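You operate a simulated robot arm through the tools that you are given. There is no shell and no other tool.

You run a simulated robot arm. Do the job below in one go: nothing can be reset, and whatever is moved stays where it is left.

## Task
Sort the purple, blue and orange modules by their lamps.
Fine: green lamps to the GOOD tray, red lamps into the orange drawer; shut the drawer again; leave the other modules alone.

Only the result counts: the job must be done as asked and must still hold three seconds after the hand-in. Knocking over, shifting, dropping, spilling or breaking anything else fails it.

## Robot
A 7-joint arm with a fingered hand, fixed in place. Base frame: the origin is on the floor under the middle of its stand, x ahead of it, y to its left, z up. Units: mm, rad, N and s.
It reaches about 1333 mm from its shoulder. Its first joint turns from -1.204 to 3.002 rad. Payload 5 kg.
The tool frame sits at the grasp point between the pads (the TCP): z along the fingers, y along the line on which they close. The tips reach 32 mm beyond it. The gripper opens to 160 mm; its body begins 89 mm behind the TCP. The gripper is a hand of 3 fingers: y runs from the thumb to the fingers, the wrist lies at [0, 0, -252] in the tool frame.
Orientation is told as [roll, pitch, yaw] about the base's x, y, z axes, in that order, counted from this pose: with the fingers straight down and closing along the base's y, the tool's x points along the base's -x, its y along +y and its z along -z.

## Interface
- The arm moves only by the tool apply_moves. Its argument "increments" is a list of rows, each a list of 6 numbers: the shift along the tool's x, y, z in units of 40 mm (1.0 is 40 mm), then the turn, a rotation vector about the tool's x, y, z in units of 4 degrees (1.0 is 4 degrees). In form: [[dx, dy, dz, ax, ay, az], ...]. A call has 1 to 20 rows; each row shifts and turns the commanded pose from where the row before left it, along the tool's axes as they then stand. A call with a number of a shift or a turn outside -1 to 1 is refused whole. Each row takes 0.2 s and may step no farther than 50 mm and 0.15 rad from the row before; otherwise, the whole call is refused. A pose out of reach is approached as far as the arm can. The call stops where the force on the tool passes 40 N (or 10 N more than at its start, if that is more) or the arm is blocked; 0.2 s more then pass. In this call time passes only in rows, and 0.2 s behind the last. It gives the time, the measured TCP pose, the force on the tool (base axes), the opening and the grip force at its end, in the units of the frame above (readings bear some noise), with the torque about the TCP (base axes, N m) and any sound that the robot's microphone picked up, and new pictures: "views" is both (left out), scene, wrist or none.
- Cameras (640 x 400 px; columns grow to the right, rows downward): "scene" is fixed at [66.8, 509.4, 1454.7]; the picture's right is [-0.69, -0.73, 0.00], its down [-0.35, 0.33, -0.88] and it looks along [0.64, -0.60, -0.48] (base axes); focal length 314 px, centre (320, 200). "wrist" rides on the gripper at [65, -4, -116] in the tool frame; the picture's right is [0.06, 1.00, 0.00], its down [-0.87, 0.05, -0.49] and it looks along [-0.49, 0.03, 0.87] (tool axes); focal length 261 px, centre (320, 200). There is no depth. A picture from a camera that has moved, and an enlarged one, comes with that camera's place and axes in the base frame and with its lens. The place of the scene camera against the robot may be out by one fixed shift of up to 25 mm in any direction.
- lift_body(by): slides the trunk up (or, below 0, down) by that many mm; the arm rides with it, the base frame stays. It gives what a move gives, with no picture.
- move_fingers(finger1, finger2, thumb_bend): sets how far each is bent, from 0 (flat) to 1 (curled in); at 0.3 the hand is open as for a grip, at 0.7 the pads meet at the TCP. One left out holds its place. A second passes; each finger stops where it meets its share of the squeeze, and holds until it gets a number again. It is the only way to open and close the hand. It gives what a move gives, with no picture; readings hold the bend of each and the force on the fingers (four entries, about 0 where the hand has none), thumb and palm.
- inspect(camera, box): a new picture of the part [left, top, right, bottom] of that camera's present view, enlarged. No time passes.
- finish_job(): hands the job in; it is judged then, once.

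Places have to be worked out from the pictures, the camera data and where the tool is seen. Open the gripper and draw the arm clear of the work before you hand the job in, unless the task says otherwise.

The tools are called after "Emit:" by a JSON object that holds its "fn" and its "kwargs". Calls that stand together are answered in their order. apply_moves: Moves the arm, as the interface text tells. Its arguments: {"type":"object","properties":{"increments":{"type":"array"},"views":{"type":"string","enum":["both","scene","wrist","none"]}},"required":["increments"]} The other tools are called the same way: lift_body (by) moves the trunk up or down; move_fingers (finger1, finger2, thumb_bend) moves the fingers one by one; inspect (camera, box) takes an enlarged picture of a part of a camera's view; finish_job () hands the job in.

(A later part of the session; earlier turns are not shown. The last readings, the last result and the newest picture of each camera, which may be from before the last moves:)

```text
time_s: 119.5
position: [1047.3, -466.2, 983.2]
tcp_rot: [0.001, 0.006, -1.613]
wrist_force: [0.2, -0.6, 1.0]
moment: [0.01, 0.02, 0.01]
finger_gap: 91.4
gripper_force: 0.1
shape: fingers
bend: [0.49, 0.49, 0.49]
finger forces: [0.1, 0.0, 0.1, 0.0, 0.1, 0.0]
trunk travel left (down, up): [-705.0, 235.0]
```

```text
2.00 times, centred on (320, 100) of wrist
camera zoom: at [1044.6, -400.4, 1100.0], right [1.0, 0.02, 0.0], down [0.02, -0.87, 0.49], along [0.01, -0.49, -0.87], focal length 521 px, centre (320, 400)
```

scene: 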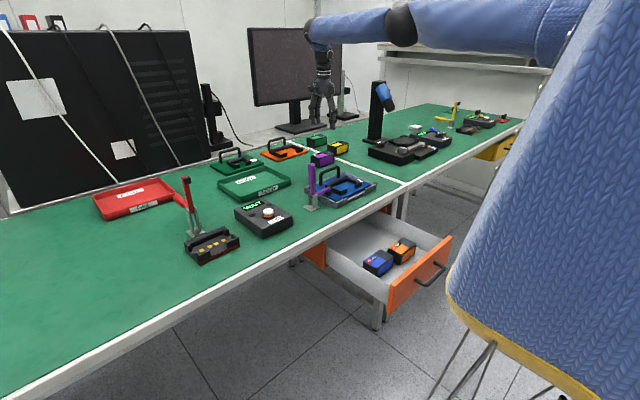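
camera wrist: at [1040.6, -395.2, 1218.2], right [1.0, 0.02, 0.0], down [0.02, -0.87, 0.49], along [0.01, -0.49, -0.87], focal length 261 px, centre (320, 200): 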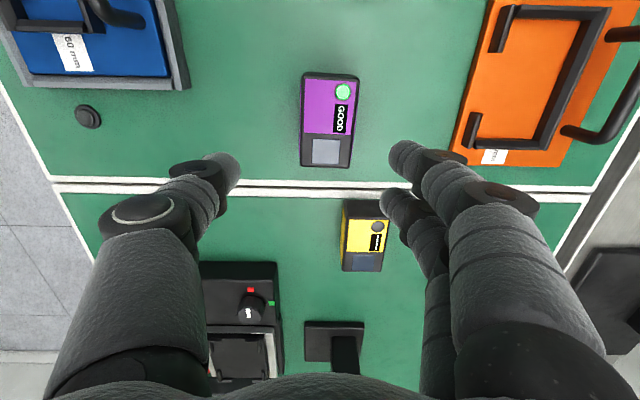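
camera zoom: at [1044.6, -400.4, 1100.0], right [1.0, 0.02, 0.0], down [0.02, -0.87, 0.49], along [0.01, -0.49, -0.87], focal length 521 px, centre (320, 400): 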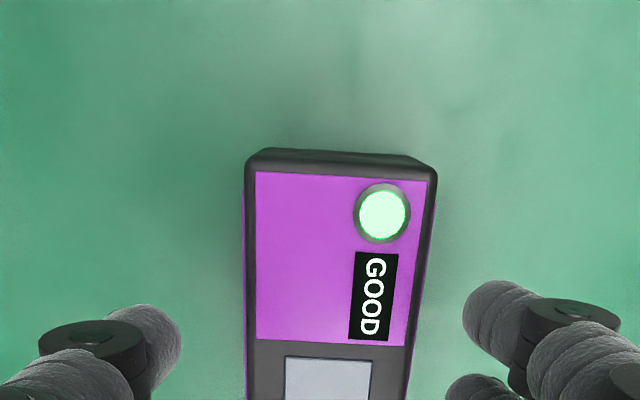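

Alignment is good; I nudge +3 mm in x and descend 59 mm to grasp height.

Emit:
{"fn": "apply_moves", "kwargs": {"increments": [[0, 0.08, 0, 0, 0, 0], [0, 0, 0.5, 0, 0, 0], [0, 0, 0.5, 0, 0, 0], [0, 0, 0.46, 0, 0, 0]], "views": "wrist"}}

```text
time_s: 120.5
position: [1051.9, -465.9, 922.9]
tcp_rot: [0.002, 0.006, -1.613]
wrist_force: [-0.3, 0.4, 0.5]
moment: [0.0, 0.02, -0.02]
finger_gap: 91.1
gripper_force: 0.1
shape: fingers
bend: [0.49, 0.49, 0.49]
finger forces: [0.0, 0.0, 0.0, 0.1, 0.1, 0.0]
trunk travel left (down, up): [-705.0, 235.0]
camera wrist: at [1049.2, -400.2, 1040.8], right [1.0, 0.02, 0.0], down [0.02, -0.87, 0.48], along [0.01, -0.48, -0.87], focal length 261 px, centre (320, 200)
```

wrist: 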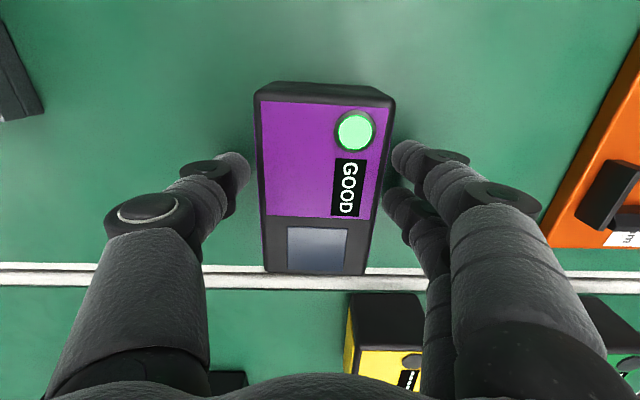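

No contact, well centred. I close on purple.

Emit:
{"fn": "move_fingers", "kwargs": {"finger1": 0.75, "finger2": 0.75, "thumb_bend": 0.75}}

Emit:
{"fn": "lift_body", "kwargs": {"by": 100}}

Emit:
{"fn": "inspect", "kwargs": {"camera": "wrist", "box": [0, 0, 640, 400]}}

```text
time_s: 121.5
position: [1049.8, -464.8, 925.2]
tcp_rot: [0.0, 0.007, -1.613]
wrist_force: [0.0, -0.6, -0.1]
moment: [0.0, -0.01, 0.03]
finger_gap: 62.3
gripper_force: 29.2
shape: fingers
bend: [0.56, 0.56, 0.64]
finger forces: [14.6, 14.6, 0.1, 0.0, 29.3, 0.0]
trunk travel left (down, up): [-705.0, 235.0]
```

```text
time_s: 122.9
position: [1051.2, -464.8, 1025.0]
tcp_rot: [0.001, 0.007, -1.612]
wrist_force: [0.1, -0.2, -1.8]
moment: [0.01, 0.02, -0.03]
finger_gap: 62.4
gripper_force: 29.4
shape: fingers
bend: [0.56, 0.56, 0.64]
finger forces: [14.6, 14.6, 0.1, 0.0, 29.3, 0.0]
trunk travel left (down, up): [-805.0, 135.0]
```

```text
1.00 times, centred on (320, 200) of wrist (not enlarged: the box is as wide or as high as the picture)
camera zoom: at [1049.0, -400.2, 1140.5], right [1.0, 0.02, 0.0], down [0.02, -0.87, 0.48], along [0.01, -0.48, -0.87], focal length 261 px, centre (320, 200)
```

zoom: 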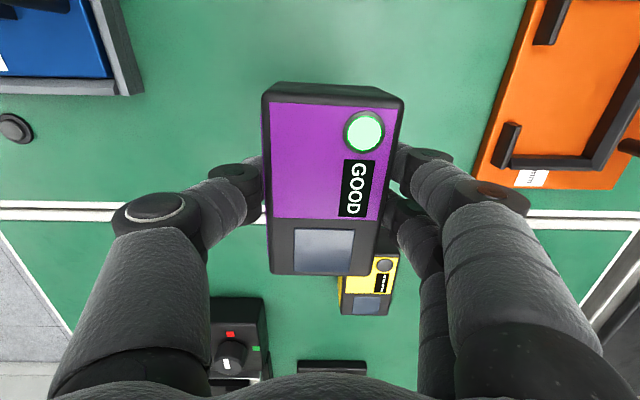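

Purple is held at 29 N. I carry it toward the GOOD tray (about y≈-200 first) at a safe height.

Emit:
{"fn": "apply_moves", "kwargs": {"increments": [[0.95, -0.08, -0.15, 0, 0, 0], [0.95, -0.08, -0.15, 0, 0, 0], [0.95, -0.08, -0.15, 0, 0, 0], [0.95, -0.08, -0.1, 0, 0, 0], [0.95, -0.08, -0.1, 0, 0, 0], [0.95, -0.08, -0.1, 0, 0, 0]], "views": "both"}}

```text
time_s: 124.3
position: [1040.7, -237.3, 1059.3]
tcp_rot: [-0.003, 0.008, -1.615]
wrist_force: [-0.2, -0.1, -1.1]
moment: [0.0, 0.01, -0.01]
finger_gap: 62.5
gripper_force: 29.3
shape: fingers
bend: [0.56, 0.56, 0.64]
finger forces: [14.5, 14.5, 0.0, 0.1, 29.0, 0.0]
trunk travel left (down, up): [-805.0, 135.0]
camera wrist: at [1038.3, -173.0, 1174.5], right [1.0, 0.02, 0.0], down [0.02, -0.87, 0.49], along [0.01, -0.49, -0.87], focal length 261 px, centre (320, 200)
```

scene: 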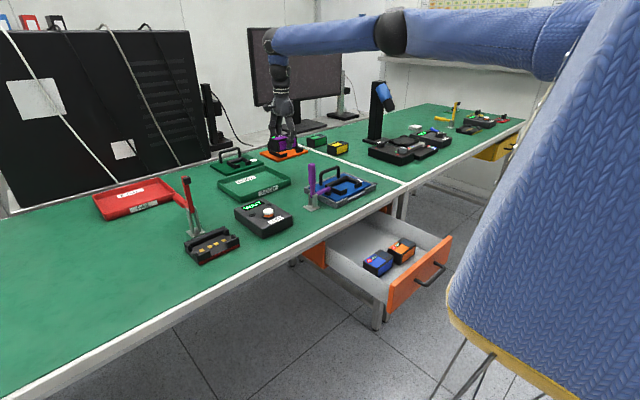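
wrist: 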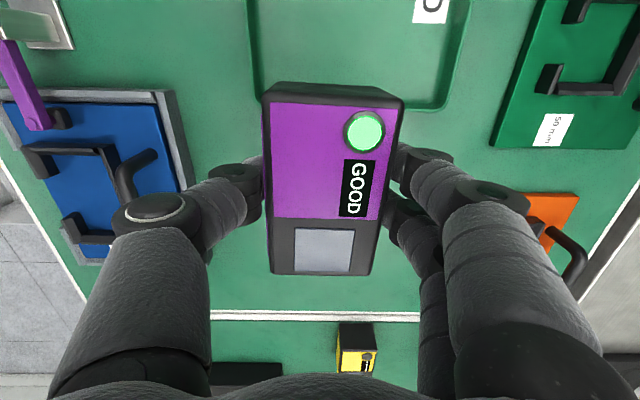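

The GOOD tray spans x≈976…1160 with its near rim at y≈-217. I move to about (1066,-117) over the tray.

Emit:
{"fn": "apply_moves", "kwargs": {"increments": [[0.98, 0.17, 0, 0, 0, 0], [0.98, 0.17, 0, 0, 0, 0], [0.98, 0.17, 0, 0, 0, 0]], "views": "both"}}

```text
time_s: 125.1
position: [1064.0, -118.7, 1059.9]
tcp_rot: [0.001, 0.005, -1.614]
wrist_force: [1.1, 0.6, -1.7]
moment: [-0.05, 0.04, 0.02]
finger_gap: 62.4
gripper_force: 29.0
shape: fingers
bend: [0.56, 0.56, 0.64]
finger forces: [14.5, 14.5, 0.0, 0.1, 29.0, 0.0]
trunk travel left (down, up): [-805.0, 135.0]
camera wrist: at [1062.2, -53.3, 1175.2], right [1.0, 0.02, 0.0], down [0.02, -0.87, 0.49], along [0.01, -0.49, -0.87], focal length 261 px, centre (320, 200)
```

scene: 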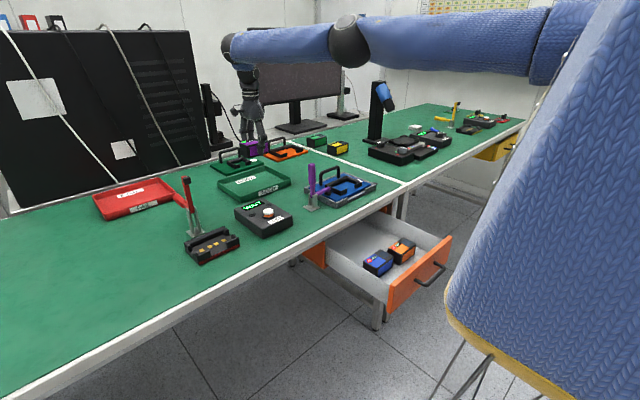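
wrist: 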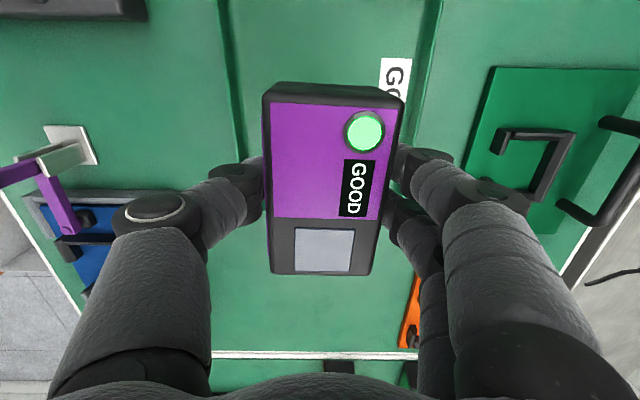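

The tray's rims are at x≈980 and x≈1159; I'm centred well. I lower with the trunk by 60 mm, trim +4 mm in x, and look.

Emit:
{"fn": "lift_body", "kwargs": {"by": -60}}

Emit:
{"fn": "apply_moves", "kwargs": {"increments": [[0.05, 0.1, 0.4, 0, 0, 0], [0, 0, 0.4, 0, 0, 0]], "views": "both"}}

Emit:
{"fn": "inspect", "kwargs": {"camera": "scene", "box": [170, 80, 350, 220]}}

```text
time_s: 126.1
position: [1063.5, -120.5, 997.9]
tcp_rot: [0.001, 0.005, -1.611]
wrist_force: [0.2, 0.6, -2.5]
moment: [-0.01, -0.05, -0.01]
finger_gap: 62.4
gripper_force: 29.2
shape: fingers
bend: [0.56, 0.56, 0.64]
finger forces: [14.5, 14.5, 0.0, 0.0, 29.1, 0.0]
trunk travel left (down, up): [-745.0, 195.0]
```

```text
time_s: 126.7
position: [1067.0, -118.5, 963.0]
tcp_rot: [-0.002, 0.007, -1.616]
wrist_force: [0.3, 0.2, -1.8]
moment: [0.01, 0.02, 0.02]
finger_gap: 62.5
gripper_force: 29.2
shape: fingers
bend: [0.56, 0.56, 0.64]
finger forces: [14.6, 14.6, 0.1, 0.0, 29.0, 0.0]
trunk travel left (down, up): [-745.0, 195.0]
camera wrist: at [1065.2, -54.9, 1079.4], right [1.0, 0.02, 0.0], down [0.02, -0.87, 0.48], along [0.01, -0.48, -0.87], focal length 261 px, centre (320, 200)
```

scene: 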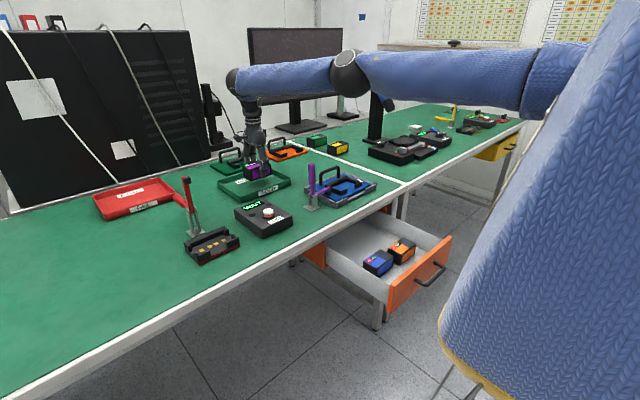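
wrist: 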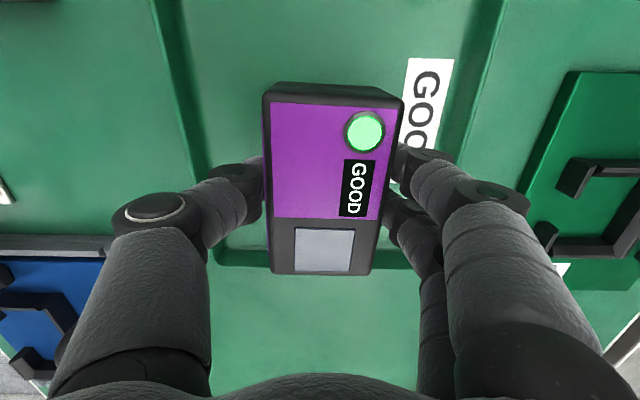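

```text
2.86 times, centred on (260, 150) of scene
camera zoom: at [66.8, 509.4, 1454.7], right [-0.69, -0.73, 0.0], down [-0.35, 0.33, -0.88], along [0.64, -0.6, -0.48], focal length 897 px, centre (491, 343)
```

zoom: 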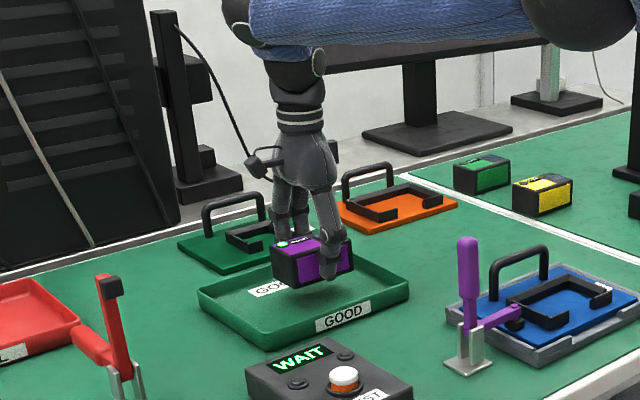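

The module is above the tray's interior with ~40 mm to the near wall and good clearance on both sides. I step down to set it on the tray floor.

Emit:
{"fn": "apply_moves", "kwargs": {"increments": [[0, 0, 0.3, 0, 0, 0], [0, 0, 0.2, 0, 0, 0]], "views": "none"}}

Emit:
{"fn": "apply_moves", "kwargs": {"increments": [[0, 0, 0.1, 0, 0, 0]], "views": "none"}}

```text
time_s: 127.3
position: [1068.0, -119.0, 944.6]
tcp_rot: [0.0, 0.008, -1.612]
wrist_force: [-0.7, -0.5, -1.2]
moment: [-0.01, 0.0, 0.01]
finger_gap: 62.5
gripper_force: 29.4
shape: fingers
bend: [0.56, 0.56, 0.64]
finger forces: [14.6, 14.6, 0.0, 0.0, 29.0, 0.0]
trunk travel left (down, up): [-745.0, 195.0]
```

```text
time_s: 127.7
position: [1066.7, -118.7, 940.6]
tcp_rot: [-0.001, 0.007, -1.615]
wrist_force: [0.4, -0.6, -2.1]
moment: [0.04, 0.02, 0.01]
finger_gap: 62.3
gripper_force: 28.7
shape: fingers
bend: [0.56, 0.56, 0.64]
finger forces: [14.6, 14.6, 0.0, 0.0, 29.0, 0.0]
trunk travel left (down, up): [-745.0, 195.0]
```

Free at z=940.6. I continue in 3 mm steps.

Emit:
{"fn": "apply_moves", "kwargs": {"increments": [[0, 0, 0.08, 0, 0, 0]], "views": "none"}}

Emit:
{"fn": "apply_moves", "kwargs": {"increments": [[0, 0, 0.08, 0, 0, 0]], "views": "none"}}

```text
time_s: 128.1
position: [1066.8, -118.6, 938.4]
tcp_rot: [-0.002, 0.006, -1.614]
wrist_force: [-0.1, -0.2, -1.5]
moment: [-0.02, 0.0, 0.01]
finger_gap: 62.4
gripper_force: 29.6
shape: fingers
bend: [0.56, 0.56, 0.64]
finger forces: [14.6, 14.5, 0.0, 0.0, 29.0, 0.0]
trunk travel left (down, up): [-745.0, 195.0]
```

```text
time_s: 128.5
position: [1067.8, -117.7, 935.6]
tcp_rot: [-0.001, 0.007, -1.613]
wrist_force: [-0.1, 0.3, -2.1]
moment: [-0.05, 0.02, 0.0]
finger_gap: 62.3
gripper_force: 28.8
shape: fingers
bend: [0.56, 0.56, 0.64]
finger forces: [14.6, 14.5, 0.0, 0.1, 28.9, 0.0]
trunk travel left (down, up): [-745.0, 195.0]
```

Still free at z≈935; continuing.

Emit:
{"fn": "apply_moves", "kwargs": {"increments": [[0, 0, 0.08, 0, 0, 0]], "views": "none"}}

Emit:
{"fn": "apply_moves", "kwargs": {"increments": [[0, 0, 0.07, 0, 0, 0]], "views": "none"}}

```text
time_s: 128.9
position: [1067.8, -120.0, 931.1]
tcp_rot: [-0.001, 0.007, -1.613]
wrist_force: [-0.8, 0.5, -2.9]
moment: [-0.02, 0.04, 0.0]
finger_gap: 62.2
gripper_force: 29.1
shape: fingers
bend: [0.56, 0.56, 0.64]
finger forces: [14.7, 14.6, 0.1, 0.1, 29.1, 0.0]
trunk travel left (down, up): [-745.0, 195.0]
```

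```text
time_s: 129.3
position: [1067.7, -117.4, 929.8]
tcp_rot: [0.0, 0.008, -1.614]
wrist_force: [-0.7, -0.4, 1.0]
moment: [0.0, -0.07, -0.03]
finger_gap: 62.4
gripper_force: 28.9
shape: fingers
bend: [0.56, 0.56, 0.64]
finger forces: [14.6, 14.3, 0.0, 0.0, 29.5, 0.0]
trunk travel left (down, up): [-745.0, 195.0]
```

It just touches the tray floor. I open the fingers gradually.

Emit:
{"fn": "move_fingers", "kwargs": {"finger1": 0.535, "finger2": 0.535, "thumb_bend": 0.6}}

Emit:
{"fn": "move_fingers", "kwargs": {"finger1": 0.5, "finger2": 0.5, "thumb_bend": 0.5}}

Emit:
{"fn": "inspect", "kwargs": {"camera": "wrist", "box": [0, 0, 640, 400]}}

```text
time_s: 130.3
position: [1066.7, -117.7, 929.3]
tcp_rot: [-0.001, 0.006, -1.613]
wrist_force: [0.9, -0.5, 2.1]
moment: [0.0, -0.1, -0.02]
finger_gap: 66.1
gripper_force: 1.8
shape: fingers
bend: [0.52, 0.52, 0.59]
finger forces: [1.2, 1.4, 0.0, 0.1, 1.9, 0.1]
trunk travel left (down, up): [-745.0, 195.0]
```

```text
time_s: 131.3
position: [1067.4, -118.2, 929.2]
tcp_rot: [-0.001, 0.007, -1.613]
wrist_force: [-0.3, 0.6, -0.3]
moment: [-0.01, -0.01, -0.02]
finger_gap: 86.7
gripper_force: 0.0
shape: fingers
bend: [0.5, 0.5, 0.5]
finger forces: [0.1, 0.0, 0.1, 0.1, 0.0, 0.1]
trunk travel left (down, up): [-745.0, 195.0]
```

```text
1.00 times, centred on (320, 200) of wrist (not enlarged: the box is as wide or as high as the picture)
camera zoom: at [1065.4, -53.6, 1045.6], right [1.0, 0.02, 0.0], down [0.02, -0.87, 0.49], along [0.01, -0.49, -0.87], focal length 261 px, centre (320, 200)
```

zoom: 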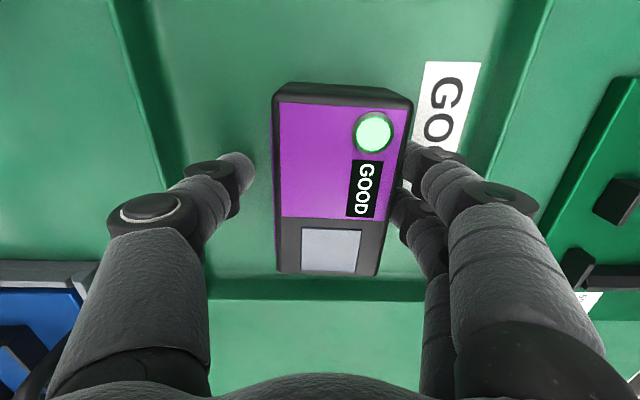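

Purple stands in the tray and no force remains. I open the fingers slightly more and rise with the trunk by 100 mm.

Emit:
{"fn": "move_fingers", "kwargs": {"finger1": 0.47, "finger2": 0.47}}

Emit:
{"fn": "lift_body", "kwargs": {"by": 120}}

Emit:
{"fn": "apply_moves", "kwargs": {"increments": [[-0.3, -0.5, -0.3, 0, 0, 0], [-0.3, -0.9, -0.1, 0, 0, 0], [-0.3, -0.9, -0.1, 0, 0, 0]], "views": "both"}}

```text
time_s: 132.3
position: [1067.3, -118.3, 929.8]
tcp_rot: [0.002, 0.006, -1.612]
wrist_force: [-1.2, 0.0, 0.3]
moment: [0.0, 0.01, 0.02]
finger_gap: 92.5
gripper_force: 0.0
shape: fingers
bend: [0.47, 0.47, 0.5]
finger forces: [0.0, 0.0, 0.0, 0.0, 0.0, 0.0]
trunk travel left (down, up): [-745.0, 195.0]
```

```text
time_s: 133.8
position: [1068.3, -118.0, 1049.0]
tcp_rot: [-0.001, 0.006, -1.612]
wrist_force: [-0.4, 1.3, 0.2]
moment: [0.02, 0.01, 0.03]
finger_gap: 92.7
gripper_force: 0.1
shape: fingers
bend: [0.47, 0.47, 0.5]
finger forces: [0.0, 0.0, 0.0, 0.0, 0.1, 0.0]
trunk travel left (down, up): [-865.0, 75.0]
```

```text
time_s: 134.6
position: [971.6, -151.2, 1070.9]
tcp_rot: [0.002, 0.009, -1.612]
wrist_force: [0.5, 0.0, 0.1]
moment: [-0.02, 0.0, -0.01]
finger_gap: 93.1
gripper_force: 0.0
shape: fingers
bend: [0.47, 0.47, 0.5]
finger forces: [0.0, 0.0, 0.1, 0.0, 0.0, 0.1]
trunk travel left (down, up): [-865.0, 75.0]
camera wrist: at [970.2, -87.3, 1186.7], right [1.0, 0.02, 0.0], down [0.02, -0.87, 0.48], along [0.01, -0.48, -0.88], focal length 261 px, centre (320, 200)
```

scene: 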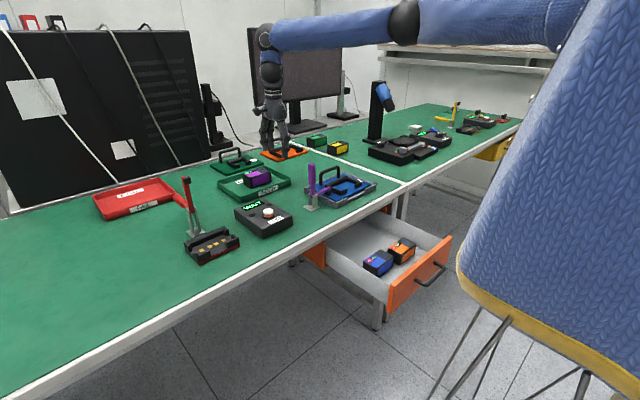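
wrist: 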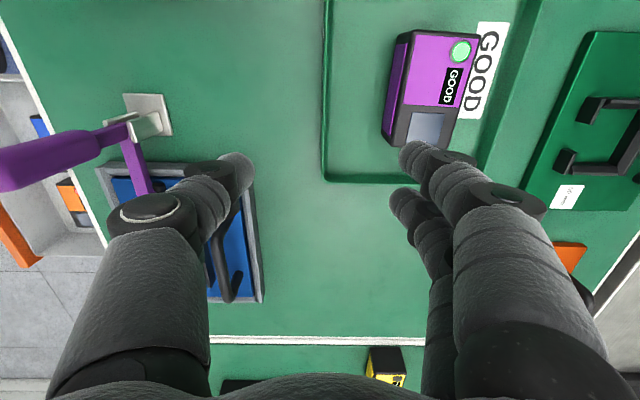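

Purple stands in the GOOD tray. Now the drawer must be shut: I'll grip the top of its front panel from above, beside the handle, and slide it in as far as the table edge allows, then push the rest. First I travel back over the drawer, clear of the fixtures.

Emit:
{"fn": "apply_moves", "kwargs": {"increments": [[-0.6, -0.91, 0, 0, 0, -0.054], [-0.6, -0.91, 0, 0, 0, -0.054], [-0.6, -0.91, 0, 0, 0, -0.054], [-0.6, -0.91, 0, 0, 0, -0.054], [-0.6, -0.91, 0, 0, 0, -0.054], [-0.6, -0.91, 0, 0, 0, -0.054], [-0.6, -0.91, 0, 0, 0, -0.054], [-0.6, -0.91, 0, 0, 0, -0.054], [-0.6, -0.91, 0, 0, 0, -0.054], [-0.6, -0.91, 0, 0, 0, -0.054], [-0.6, -0.91, 0, 0, 0, -0.054]], "views": "both"}}

```text
time_s: 137.0
position: [567.8, -405.8, 1068.0]
tcp_rot: [0.001, 0.011, -1.571]
wrist_force: [0.3, -0.3, 0.2]
moment: [0.02, -0.04, 0.0]
finger_gap: 92.9
gripper_force: 0.0
shape: fingers
bend: [0.47, 0.47, 0.5]
finger forces: [0.0, 0.1, 0.0, 0.0, 0.0, 0.1]
trunk travel left (down, up): [-865.0, 75.0]
camera wrist: at [563.5, -342.0, 1184.5], right [1.0, 0.06, 0.0], down [0.05, -0.87, 0.48], along [0.03, -0.48, -0.87], focal length 261 px, centre (320, 200)
```

scene: 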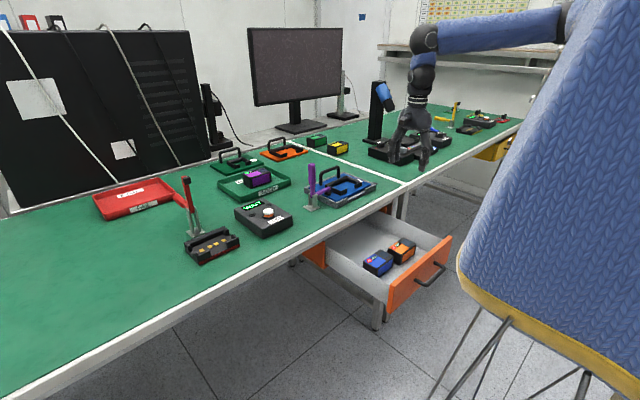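
wrist: 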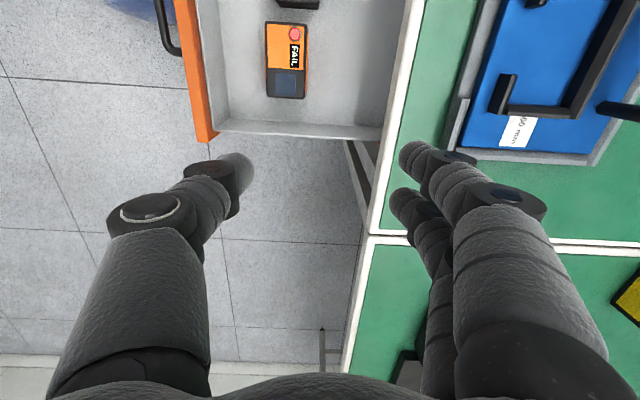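

The panel top spans x≈385…410, its -y end at y≈-455, with the handle's end at y≈-355. I come down and back to above the panel at (398,-395,898).

Emit:
{"fn": "apply_moves", "kwargs": {"increments": [[0.05, -0.85, 0.85, 0, 0, 0], [0.05, -0.85, 0.85, 0, 0, 0], [0.05, -0.85, 0.85, 0, 0, 0], [0.05, -0.85, 0.85, 0, 0, 0], [0.05, -0.85, 0.85, 0, 0, 0]], "views": "both"}}

```text
time_s: 138.2
position: [397.4, -393.1, 900.1]
tcp_rot: [0.004, 0.007, -1.572]
wrist_force: [0.8, -0.2, -0.7]
moment: [-0.01, 0.04, 0.0]
finger_gap: 93.2
gripper_force: 0.0
shape: fingers
bend: [0.47, 0.47, 0.5]
finger forces: [0.0, 0.1, 0.0, 0.1, 0.1, 0.0]
trunk travel left (down, up): [-865.0, 75.0]
camera wrist: at [392.6, -327.9, 1016.7], right [1.0, 0.06, 0.0], down [0.05, -0.87, 0.48], along [0.03, -0.48, -0.87], focal length 261 px, centre (320, 200)
```

scene: 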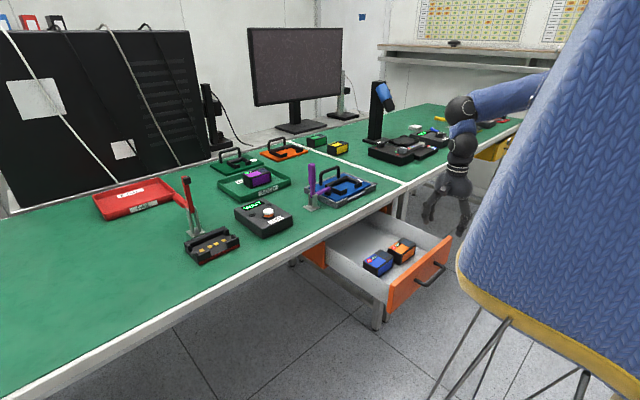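
wrist: 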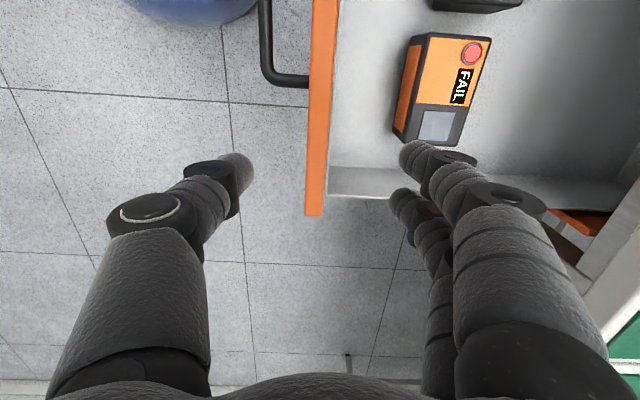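

The panel lies right between thumb and fingers; orange's front is at x≈478, clear of the fingers. I narrow the fingers slightly and descend 100 mm so the tips straddle the panel top.

Emit:
{"fn": "move_fingers", "kwargs": {"finger1": 0.53, "finger2": 0.53, "thumb_bend": 0.53}}

Emit:
{"fn": "apply_moves", "kwargs": {"increments": [[0, -0.05, 0.6, 0, 0, 0], [0, 0, 0.6, 0, 0, 0], [0, 0, 0.6, 0, 0, 0], [0, 0, 0.4, 0, 0, 0], [0, 0, 0.3, 0, 0, 0]], "views": "both"}}

```text
time_s: 139.2
position: [398.1, -391.8, 900.3]
tcp_rot: [-0.001, 0.008, -1.571]
wrist_force: [0.1, 0.1, 0.6]
moment: [0.0, 0.03, -0.01]
finger_gap: 75.8
gripper_force: 0.1
shape: fingers
bend: [0.53, 0.53, 0.53]
finger forces: [0.0, 0.0, 0.0, 0.0, 0.0, 0.1]
trunk travel left (down, up): [-865.0, 75.0]
```

```text
time_s: 140.4
position: [395.9, -392.7, 796.8]
tcp_rot: [-0.001, 0.008, -1.571]
wrist_force: [-0.6, 0.4, -0.3]
moment: [-0.01, -0.03, 0.01]
finger_gap: 75.8
gripper_force: 0.0
shape: fingers
bend: [0.53, 0.53, 0.53]
finger forces: [0.0, 0.0, 0.1, 0.1, 0.1, 0.0]
trunk travel left (down, up): [-865.0, 75.0]
camera wrist: at [390.8, -328.5, 912.6], right [1.0, 0.06, 0.0], down [0.05, -0.87, 0.48], along [0.03, -0.48, -0.87], focal length 261 px, centre (320, 200)
```

scene: 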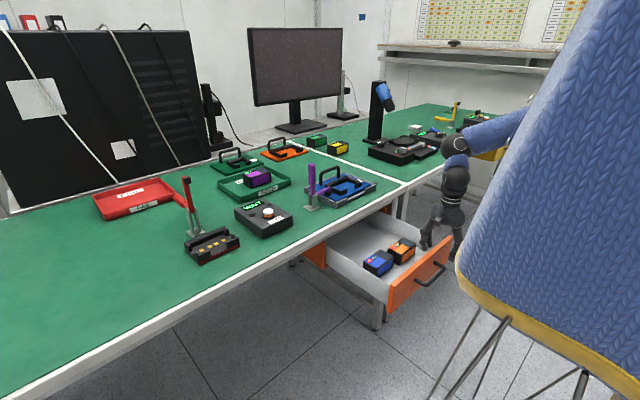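
wrist: 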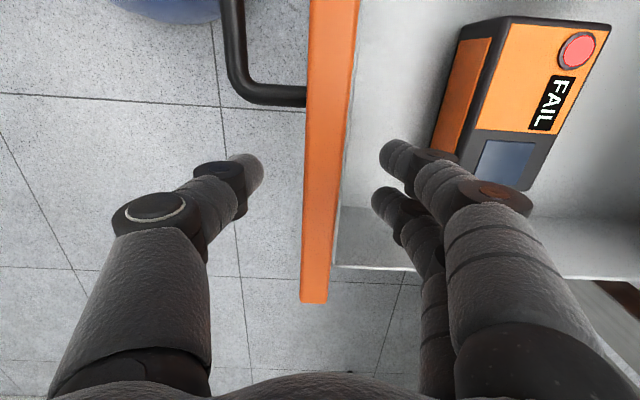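

The panel top is between thumb and fingers. I close on it.

Emit:
{"fn": "move_fingers", "kwargs": {"finger1": 0.75, "finger2": 0.75, "thumb_bend": 0.75}}

Emit:
{"fn": "inspect", "kwargs": {"camera": "wrist", "box": [0, 0, 640, 400]}}

```text
time_s: 141.4
position: [395.8, -394.0, 796.3]
tcp_rot: [0.001, 0.009, -1.571]
wrist_force: [-0.9, 2.5, -16.3]
moment: [0.03, 0.12, 0.01]
finger_gap: 26.8
gripper_force: 17.1
shape: fingers
bend: [0.68, 0.68, 0.68]
finger forces: [8.3, 8.3, 0.0, 0.0, 17.7, 0.0]
trunk travel left (down, up): [-865.0, 75.0]
```

```text
1.00 times, centred on (320, 200) of wrist (not enlarged: the box is as wide or as high as the picture)
camera zoom: at [390.8, -328.7, 912.2], right [1.0, 0.06, 0.0], down [0.05, -0.87, 0.48], along [0.03, -0.48, -0.87], focal length 261 px, centre (320, 200)
```

zoom: 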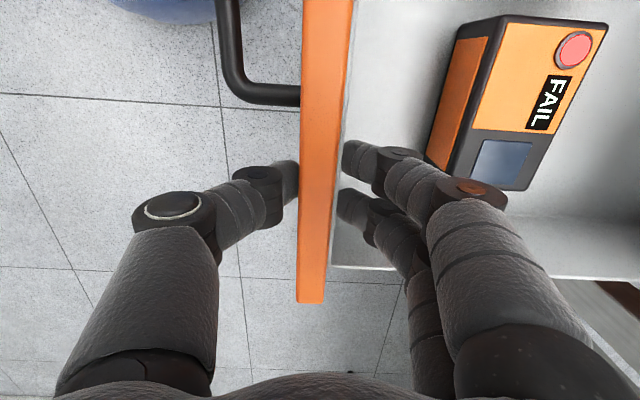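

Gripped (17 N). I slide the drawer in along +x, 20 mm per row.

Emit:
{"fn": "apply_moves", "kwargs": {"increments": [[0, 0.3, 0, 0, 0, 0], [0, 0.5, 0, 0, 0, 0], [0, 0.5, 0, 0, 0, 0], [0, 0.5, 0, 0, 0, 0]], "views": "both"}}

```text
time_s: 142.4
position: [468.8, -392.5, 794.7]
tcp_rot: [0.002, 0.005, -1.571]
wrist_force: [1.0, -1.7, -13.1]
moment: [-0.05, -0.01, -0.01]
finger_gap: 26.6
gripper_force: 16.8
shape: fingers
bend: [0.69, 0.68, 0.68]
finger forces: [8.7, 8.5, 0.0, 0.0, 16.7, 0.0]
trunk travel left (down, up): [-865.0, 75.0]
camera wrist: at [463.7, -328.6, 912.4], right [1.0, 0.06, 0.0], down [0.05, -0.87, 0.48], along [0.03, -0.48, -0.87], focal length 261 px, centre (320, 200)
```

scene: 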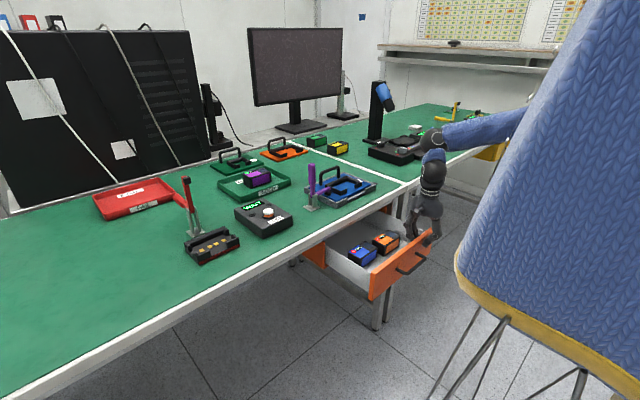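
wrist: 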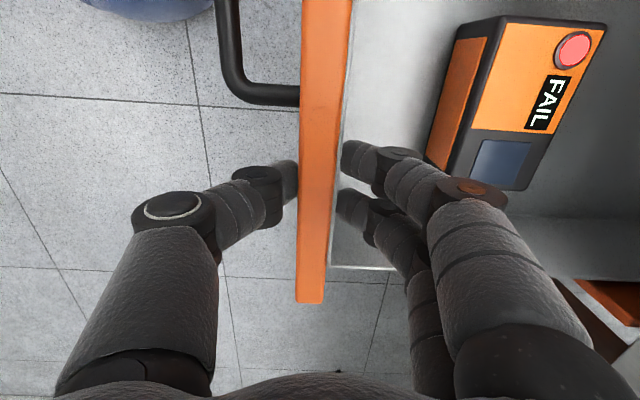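

The drawer follows smoothly and both modules stay upright. I slide another ~80 mm, stopping before the knuckles reach the table edge.

Emit:
{"fn": "apply_moves", "kwargs": {"increments": [[0, 0.5, 0, 0, 0, 0], [0, 0.5, 0, 0, 0, 0], [0, 0.5, 0, 0, 0, 0], [0, 0.4, 0, 0, 0, 0]], "views": "both"}}

```text
time_s: 143.4
position: [542.3, -394.2, 797.0]
tcp_rot: [-0.003, 0.008, -1.571]
wrist_force: [1.7, 2.0, -13.4]
moment: [0.0, 0.04, -0.04]
finger_gap: 27.1
gripper_force: 16.7
shape: fingers
bend: [0.69, 0.69, 0.68]
finger forces: [8.8, 8.7, 0.1, 0.0, 16.2, 0.0]
trunk travel left (down, up): [-865.0, 75.0]
camera wrist: at [537.4, -328.9, 912.6], right [1.0, 0.06, 0.0], down [0.06, -0.87, 0.48], along [0.03, -0.48, -0.88], focal length 261 px, centre (320, 200)
```

scene: 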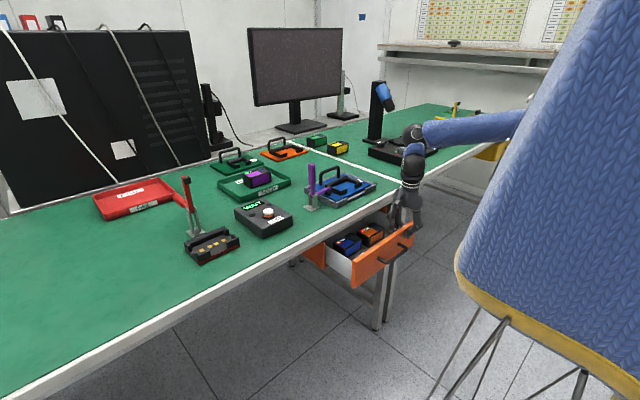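
wrist: 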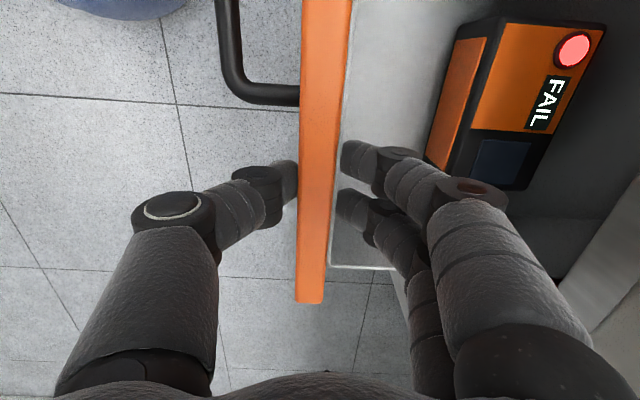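

The drawer is in by ~146 mm, with ~108 mm left. I release the panel and rise.

Emit:
{"fn": "move_fingers", "kwargs": {"finger1": 0.53, "finger2": 0.53, "thumb_bend": 0.53}}

Emit:
{"fn": "apply_moves", "kwargs": {"increments": [[0, 0, -0.5, 0, 0, 0], [0, 0, -0.8, 0, 0, 0], [0, 0, -0.8, 0, 0, 0], [0, -0.3, -0.6, 0, 0, 0]], "views": "both"}}

```text
time_s: 144.4
position: [542.1, -394.9, 796.8]
tcp_rot: [0.002, 0.007, -1.572]
wrist_force: [0.6, 0.3, 0.6]
moment: [-0.02, 0.01, 0.01]
finger_gap: 74.4
gripper_force: 0.0
shape: fingers
bend: [0.53, 0.53, 0.53]
finger forces: [0.0, 0.0, 0.1, 0.1, 0.0, 0.0]
trunk travel left (down, up): [-865.0, 75.0]
```

```text
time_s: 145.4
position: [532.2, -393.0, 900.9]
tcp_rot: [0.0, 0.006, -1.573]
wrist_force: [-0.1, 0.6, -0.7]
moment: [0.02, -0.01, -0.02]
finger_gap: 74.6
gripper_force: 0.0
shape: fingers
bend: [0.53, 0.53, 0.53]
finger forces: [0.1, 0.0, 0.0, 0.0, 0.0, 0.0]
trunk travel left (down, up): [-865.0, 75.0]
camera wrist: at [527.4, -329.2, 1018.4], right [1.0, 0.06, 0.0], down [0.05, -0.87, 0.49], along [0.03, -0.48, -0.87], focal length 261 px, centre (320, 200)
```

scene: 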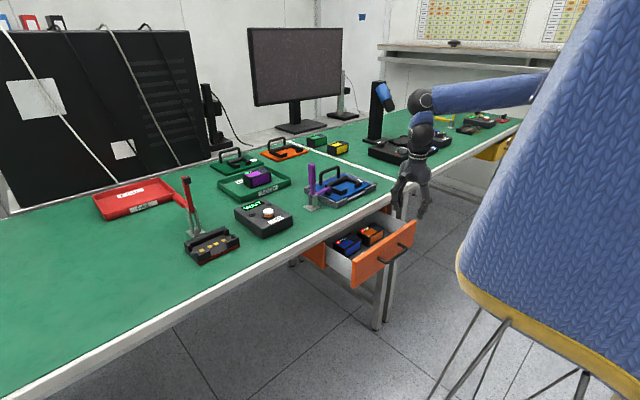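
wrist: 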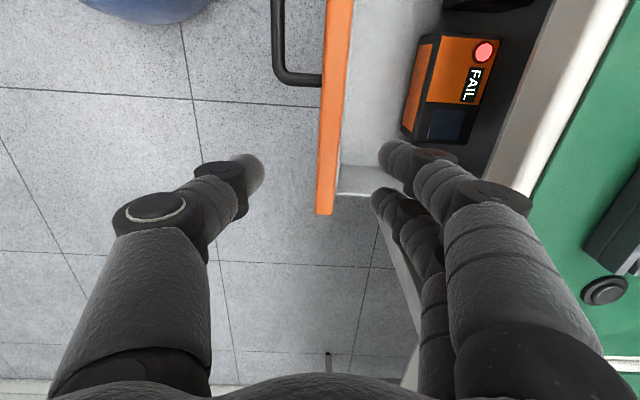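

Released cleanly. I make a fist and move back in front of the handle to about (395,-290) at z≈900.

Emit:
{"fn": "move_fingers", "kwargs": {"finger1": 0.7, "finger2": 0.7, "thumb_bend": 0.7}}

Emit:
{"fn": "apply_moves", "kwargs": {"increments": [[0.64, -0.86, 0, 0, 0, 0], [0.64, -0.86, 0, 0, 0, 0], [0.64, -0.86, 0, 0, 0, 0], [0.64, -0.86, 0, 0, 0, 0]], "views": "both"}}

```text
time_s: 146.4
position: [532.9, -394.0, 901.9]
tcp_rot: [0.001, 0.009, -1.57]
wrist_force: [0.8, 0.6, 0.1]
moment: [0.0, 0.01, 0.01]
finger_gap: 13.0
gripper_force: 0.1
shape: fingers
bend: [0.7, 0.7, 0.7]
finger forces: [0.0, 0.1, 0.0, 0.1, 0.0, 0.0]
trunk travel left (down, up): [-865.0, 75.0]
```

```text
time_s: 147.4
position: [395.3, -293.0, 906.4]
tcp_rot: [0.001, 0.008, -1.573]
wrist_force: [-0.1, 1.1, 0.4]
moment: [0.01, -0.01, 0.02]
finger_gap: 12.7
gripper_force: 0.2
shape: fingers
bend: [0.7, 0.7, 0.7]
finger forces: [0.1, 0.0, 0.0, 0.0, 0.1, 0.1]
trunk travel left (down, up): [-865.0, 75.0]
camera wrist: at [391.2, -227.7, 1021.4], right [1.0, 0.06, 0.0], down [0.05, -0.87, 0.49], along [0.03, -0.48, -0.87], focal length 261 px, centre (320, 200)
```

scene: 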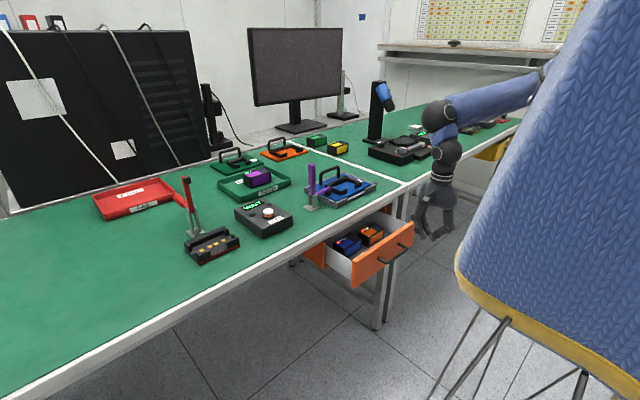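
wrist: 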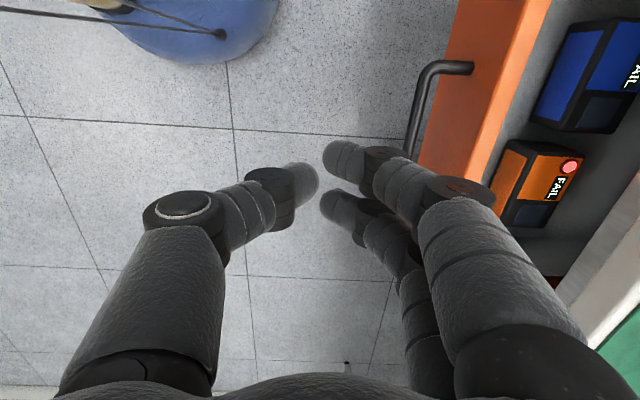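

The handle's bar is ahead at x≈486–500. I back off 20 mm more for clearance and lower with the trunk in two stages to z≈710.

Emit:
{"fn": "apply_moves", "kwargs": {"increments": [[0, -0.5, 0.1, 0, 0, 0]], "views": "none"}}

Emit:
{"fn": "lift_body", "kwargs": {"by": -100}}

Emit:
{"fn": "inspect", "kwargs": {"camera": "wrist", "box": [0, 0, 640, 400]}}

Emit:
{"fn": "inspect", "kwargs": {"camera": "scene", "box": [300, 160, 480, 310]}}

```text
time_s: 147.8
position: [374.4, -291.0, 901.4]
tcp_rot: [0.001, 0.005, -1.57]
wrist_force: [0.2, -0.4, -0.4]
moment: [-0.02, -0.01, -0.03]
finger_gap: 12.2
gripper_force: 0.0
shape: fingers
bend: [0.7, 0.7, 0.7]
finger forces: [0.0, 0.0, 0.1, 0.0, 0.0, 0.0]
trunk travel left (down, up): [-865.0, 75.0]
```

```text
time_s: 149.1
position: [375.3, -292.2, 800.4]
tcp_rot: [-0.001, 0.007, -1.571]
wrist_force: [0.0, 0.0, -0.1]
moment: [0.01, 0.01, 0.03]
finger_gap: 12.5
gripper_force: 0.0
shape: fingers
bend: [0.7, 0.7, 0.7]
finger forces: [0.0, 0.0, 0.0, 0.0, 0.0, 0.0]
trunk travel left (down, up): [-765.0, 175.0]
```

```text
1.00 times, centred on (320, 200) of wrist (not enlarged: the box is as wide or as high as the picture)
camera zoom: at [370.2, -227.5, 917.6], right [1.0, 0.06, 0.0], down [0.05, -0.87, 0.49], along [0.03, -0.48, -0.87], focal length 261 px, centre (320, 200)
```

zoom: 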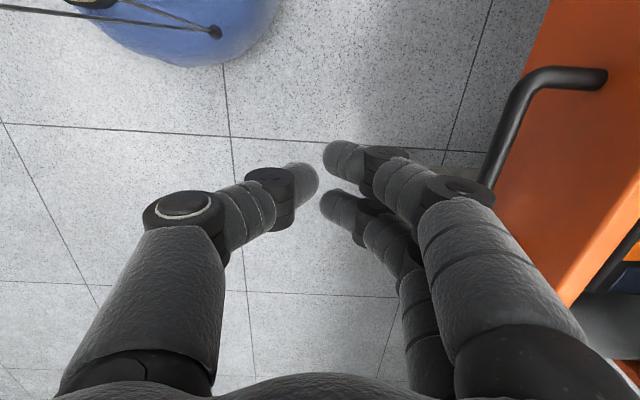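

```text
2.67 times, centred on (390, 235) of scene
camera zoom: at [66.8, 509.4, 1454.7], right [-0.69, -0.73, 0.0], down [-0.35, 0.33, -0.88], along [0.64, -0.6, -0.48], focal length 838 px, centre (133, 107)
```

zoom: 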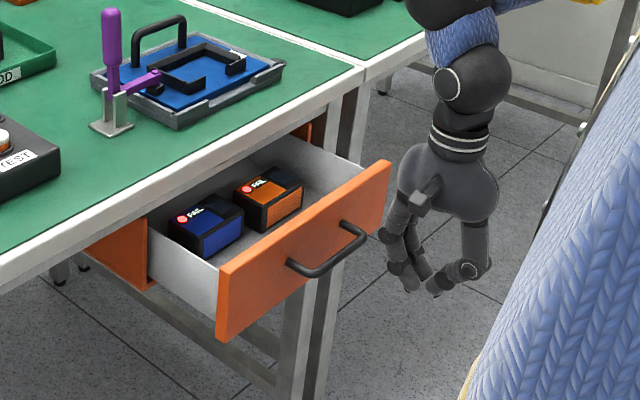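

Both modules sit well inside and the fist hangs ~30 mm in front of the handle. I lower another 92 mm so the knuckles are at the bar's height.

Emit:
{"fn": "lift_body", "kwargs": {"by": -92}}

Emit:
{"fn": "inspect", "kwargs": {"camera": "scene", "box": [300, 160, 480, 310]}}

Emit:
{"fn": "inspect", "kwargs": {"camera": "wrist", "box": [0, 0, 640, 400]}}

```text
time_s: 150.4
position: [374.4, -293.2, 709.0]
tcp_rot: [0.0, 0.007, -1.57]
wrist_force: [-0.3, 0.1, 1.0]
moment: [0.05, -0.04, -0.01]
finger_gap: 12.3
gripper_force: 0.1
shape: fingers
bend: [0.7, 0.7, 0.7]
finger forces: [0.0, 0.0, 0.1, 0.1, 0.0, 0.1]
trunk travel left (down, up): [-673.0, 267.0]
```

```text
2.67 times, centred on (390, 235) of scene
camera zoom: at [66.8, 509.4, 1454.7], right [-0.69, -0.73, 0.0], down [-0.35, 0.33, -0.88], along [0.64, -0.6, -0.48], focal length 838 px, centre (133, 107)
```

zoom: 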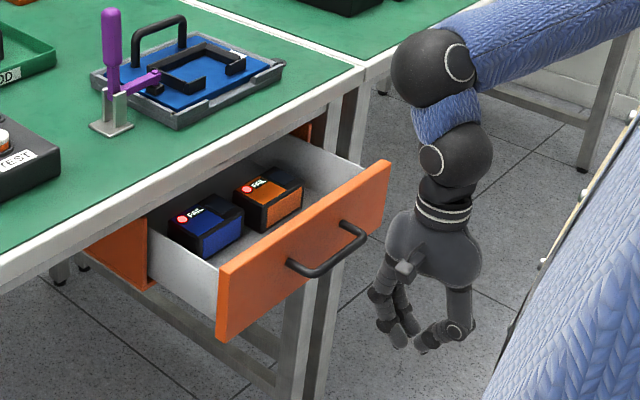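

```text
1.00 times, centred on (320, 200) of wrist (not enlarged: the box is as wide or as high as the picture)
camera zoom: at [370.2, -227.5, 825.6], right [1.0, 0.06, 0.0], down [0.05, -0.87, 0.49], along [0.03, -0.48, -0.87], focal length 261 px, centre (320, 200)
```

zoom: 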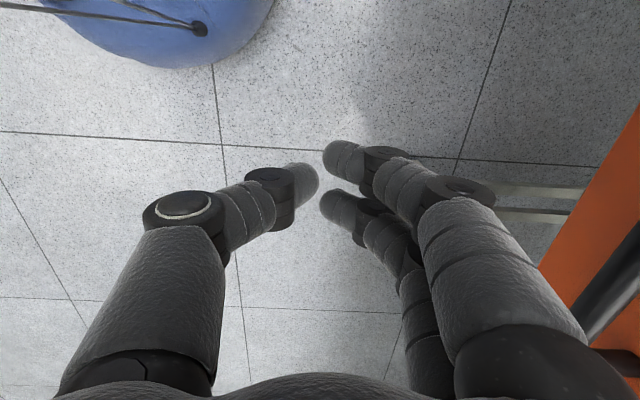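

The fist is at bar height, with the forearm well above the table level. I push forward along +x.

Emit:
{"fn": "apply_moves", "kwargs": {"increments": [[0, 0.4, 0, 0, 0, 0], [0, 0.4, 0, 0, 0, 0], [0, 0.4, 0, 0, 0, 0], [0, 0.4, 0, 0, 0, 0]], "views": "both"}}

```text
time_s: 151.4
position: [438.8, -294.2, 709.6]
tcp_rot: [0.0, 0.008, -1.57]
wrist_force: [0.5, -0.1, -0.2]
moment: [0.01, 0.02, 0.02]
finger_gap: 12.2
gripper_force: 0.0
shape: fingers
bend: [0.7, 0.7, 0.7]
finger forces: [0.0, 0.0, 0.0, 0.0, 0.1, 0.0]
trunk travel left (down, up): [-673.0, 267.0]
camera wrist: at [434.0, -228.3, 825.2], right [1.0, 0.06, 0.0], down [0.05, -0.87, 0.48], along [0.03, -0.48, -0.87], focal length 261 px, centre (320, 200)
```

scene: 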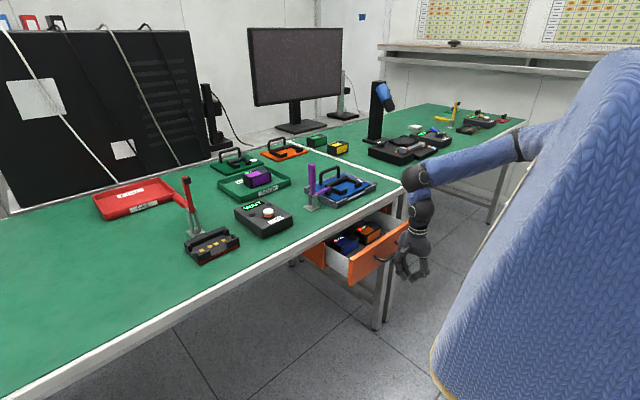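
wrist: 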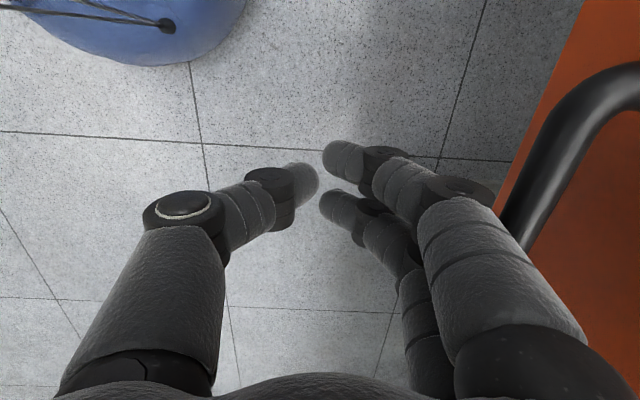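

No contact yet (bar still at ~499). I keep pushing.

Emit:
{"fn": "apply_moves", "kwargs": {"increments": [[0, 0.4, 0, 0, 0, 0], [0, 0.4, 0, 0, 0, 0], [0, 0.4, 0, 0, 0, 0]], "views": "both"}}

```text
time_s: 152.2
position: [488.4, -292.0, 708.4]
tcp_rot: [0.001, 0.006, -1.57]
wrist_force: [0.2, 0.0, 0.5]
moment: [-0.02, -0.02, -0.03]
finger_gap: 12.2
gripper_force: 0.0
shape: fingers
bend: [0.7, 0.7, 0.7]
finger forces: [0.0, 0.0, 0.1, 0.1, 0.0, 0.0]
trunk travel left (down, up): [-673.0, 267.0]
camera wrist: at [483.3, -226.6, 823.8], right [1.0, 0.06, 0.0], down [0.05, -0.87, 0.48], along [0.03, -0.48, -0.87], focal length 261 px, centre (320, 200)
```

scene: 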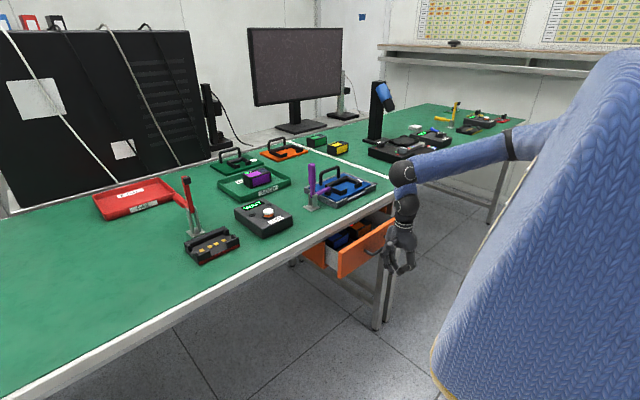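
wrist: 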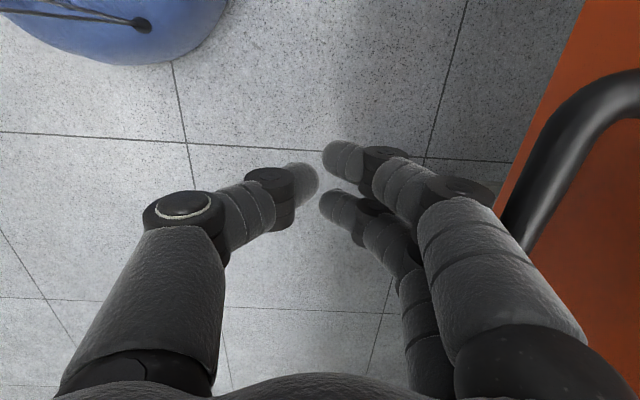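

The drawer is now moving with the fist at negligible force (~56 mm left). I continue in smaller steps.

Emit:
{"fn": "apply_moves", "kwargs": {"increments": [[0, 0.4, 0, 0, 0, 0], [0, 0.4, 0, 0, 0, 0]], "views": "both"}}

```text
time_s: 152.8
position: [519.7, -292.9, 708.8]
tcp_rot: [0.0, 0.007, -1.571]
wrist_force: [-0.4, 0.0, 0.0]
moment: [-0.01, 0.01, -0.01]
finger_gap: 12.2
gripper_force: 0.0
shape: fingers
bend: [0.7, 0.7, 0.7]
finger forces: [0.0, 0.1, 0.0, 0.0, 0.1, 0.1]
trunk travel left (down, up): [-673.0, 267.0]
camera wrist: at [514.9, -227.1, 823.8], right [1.0, 0.06, 0.0], down [0.05, -0.87, 0.48], along [0.03, -0.48, -0.87], focal length 261 px, centre (320, 200)
```

scene: 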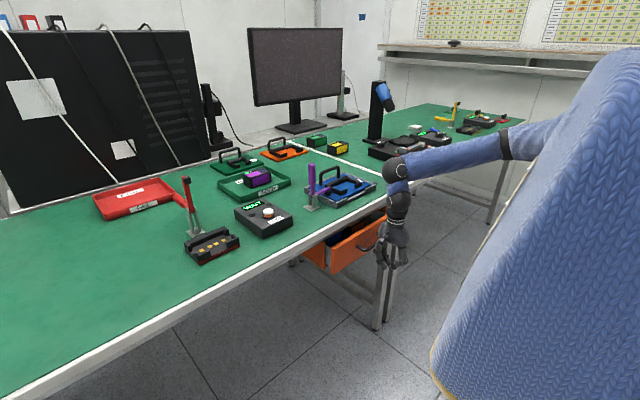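
wrist: 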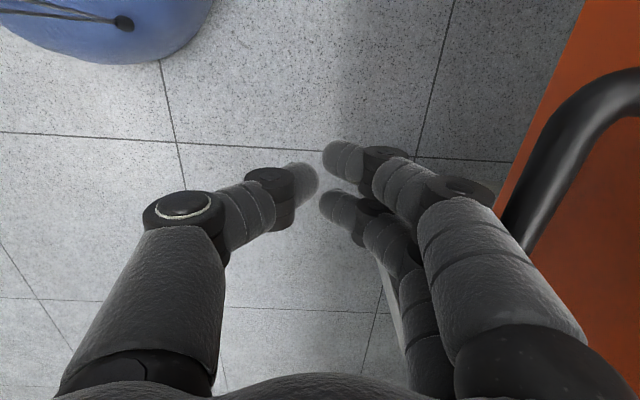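

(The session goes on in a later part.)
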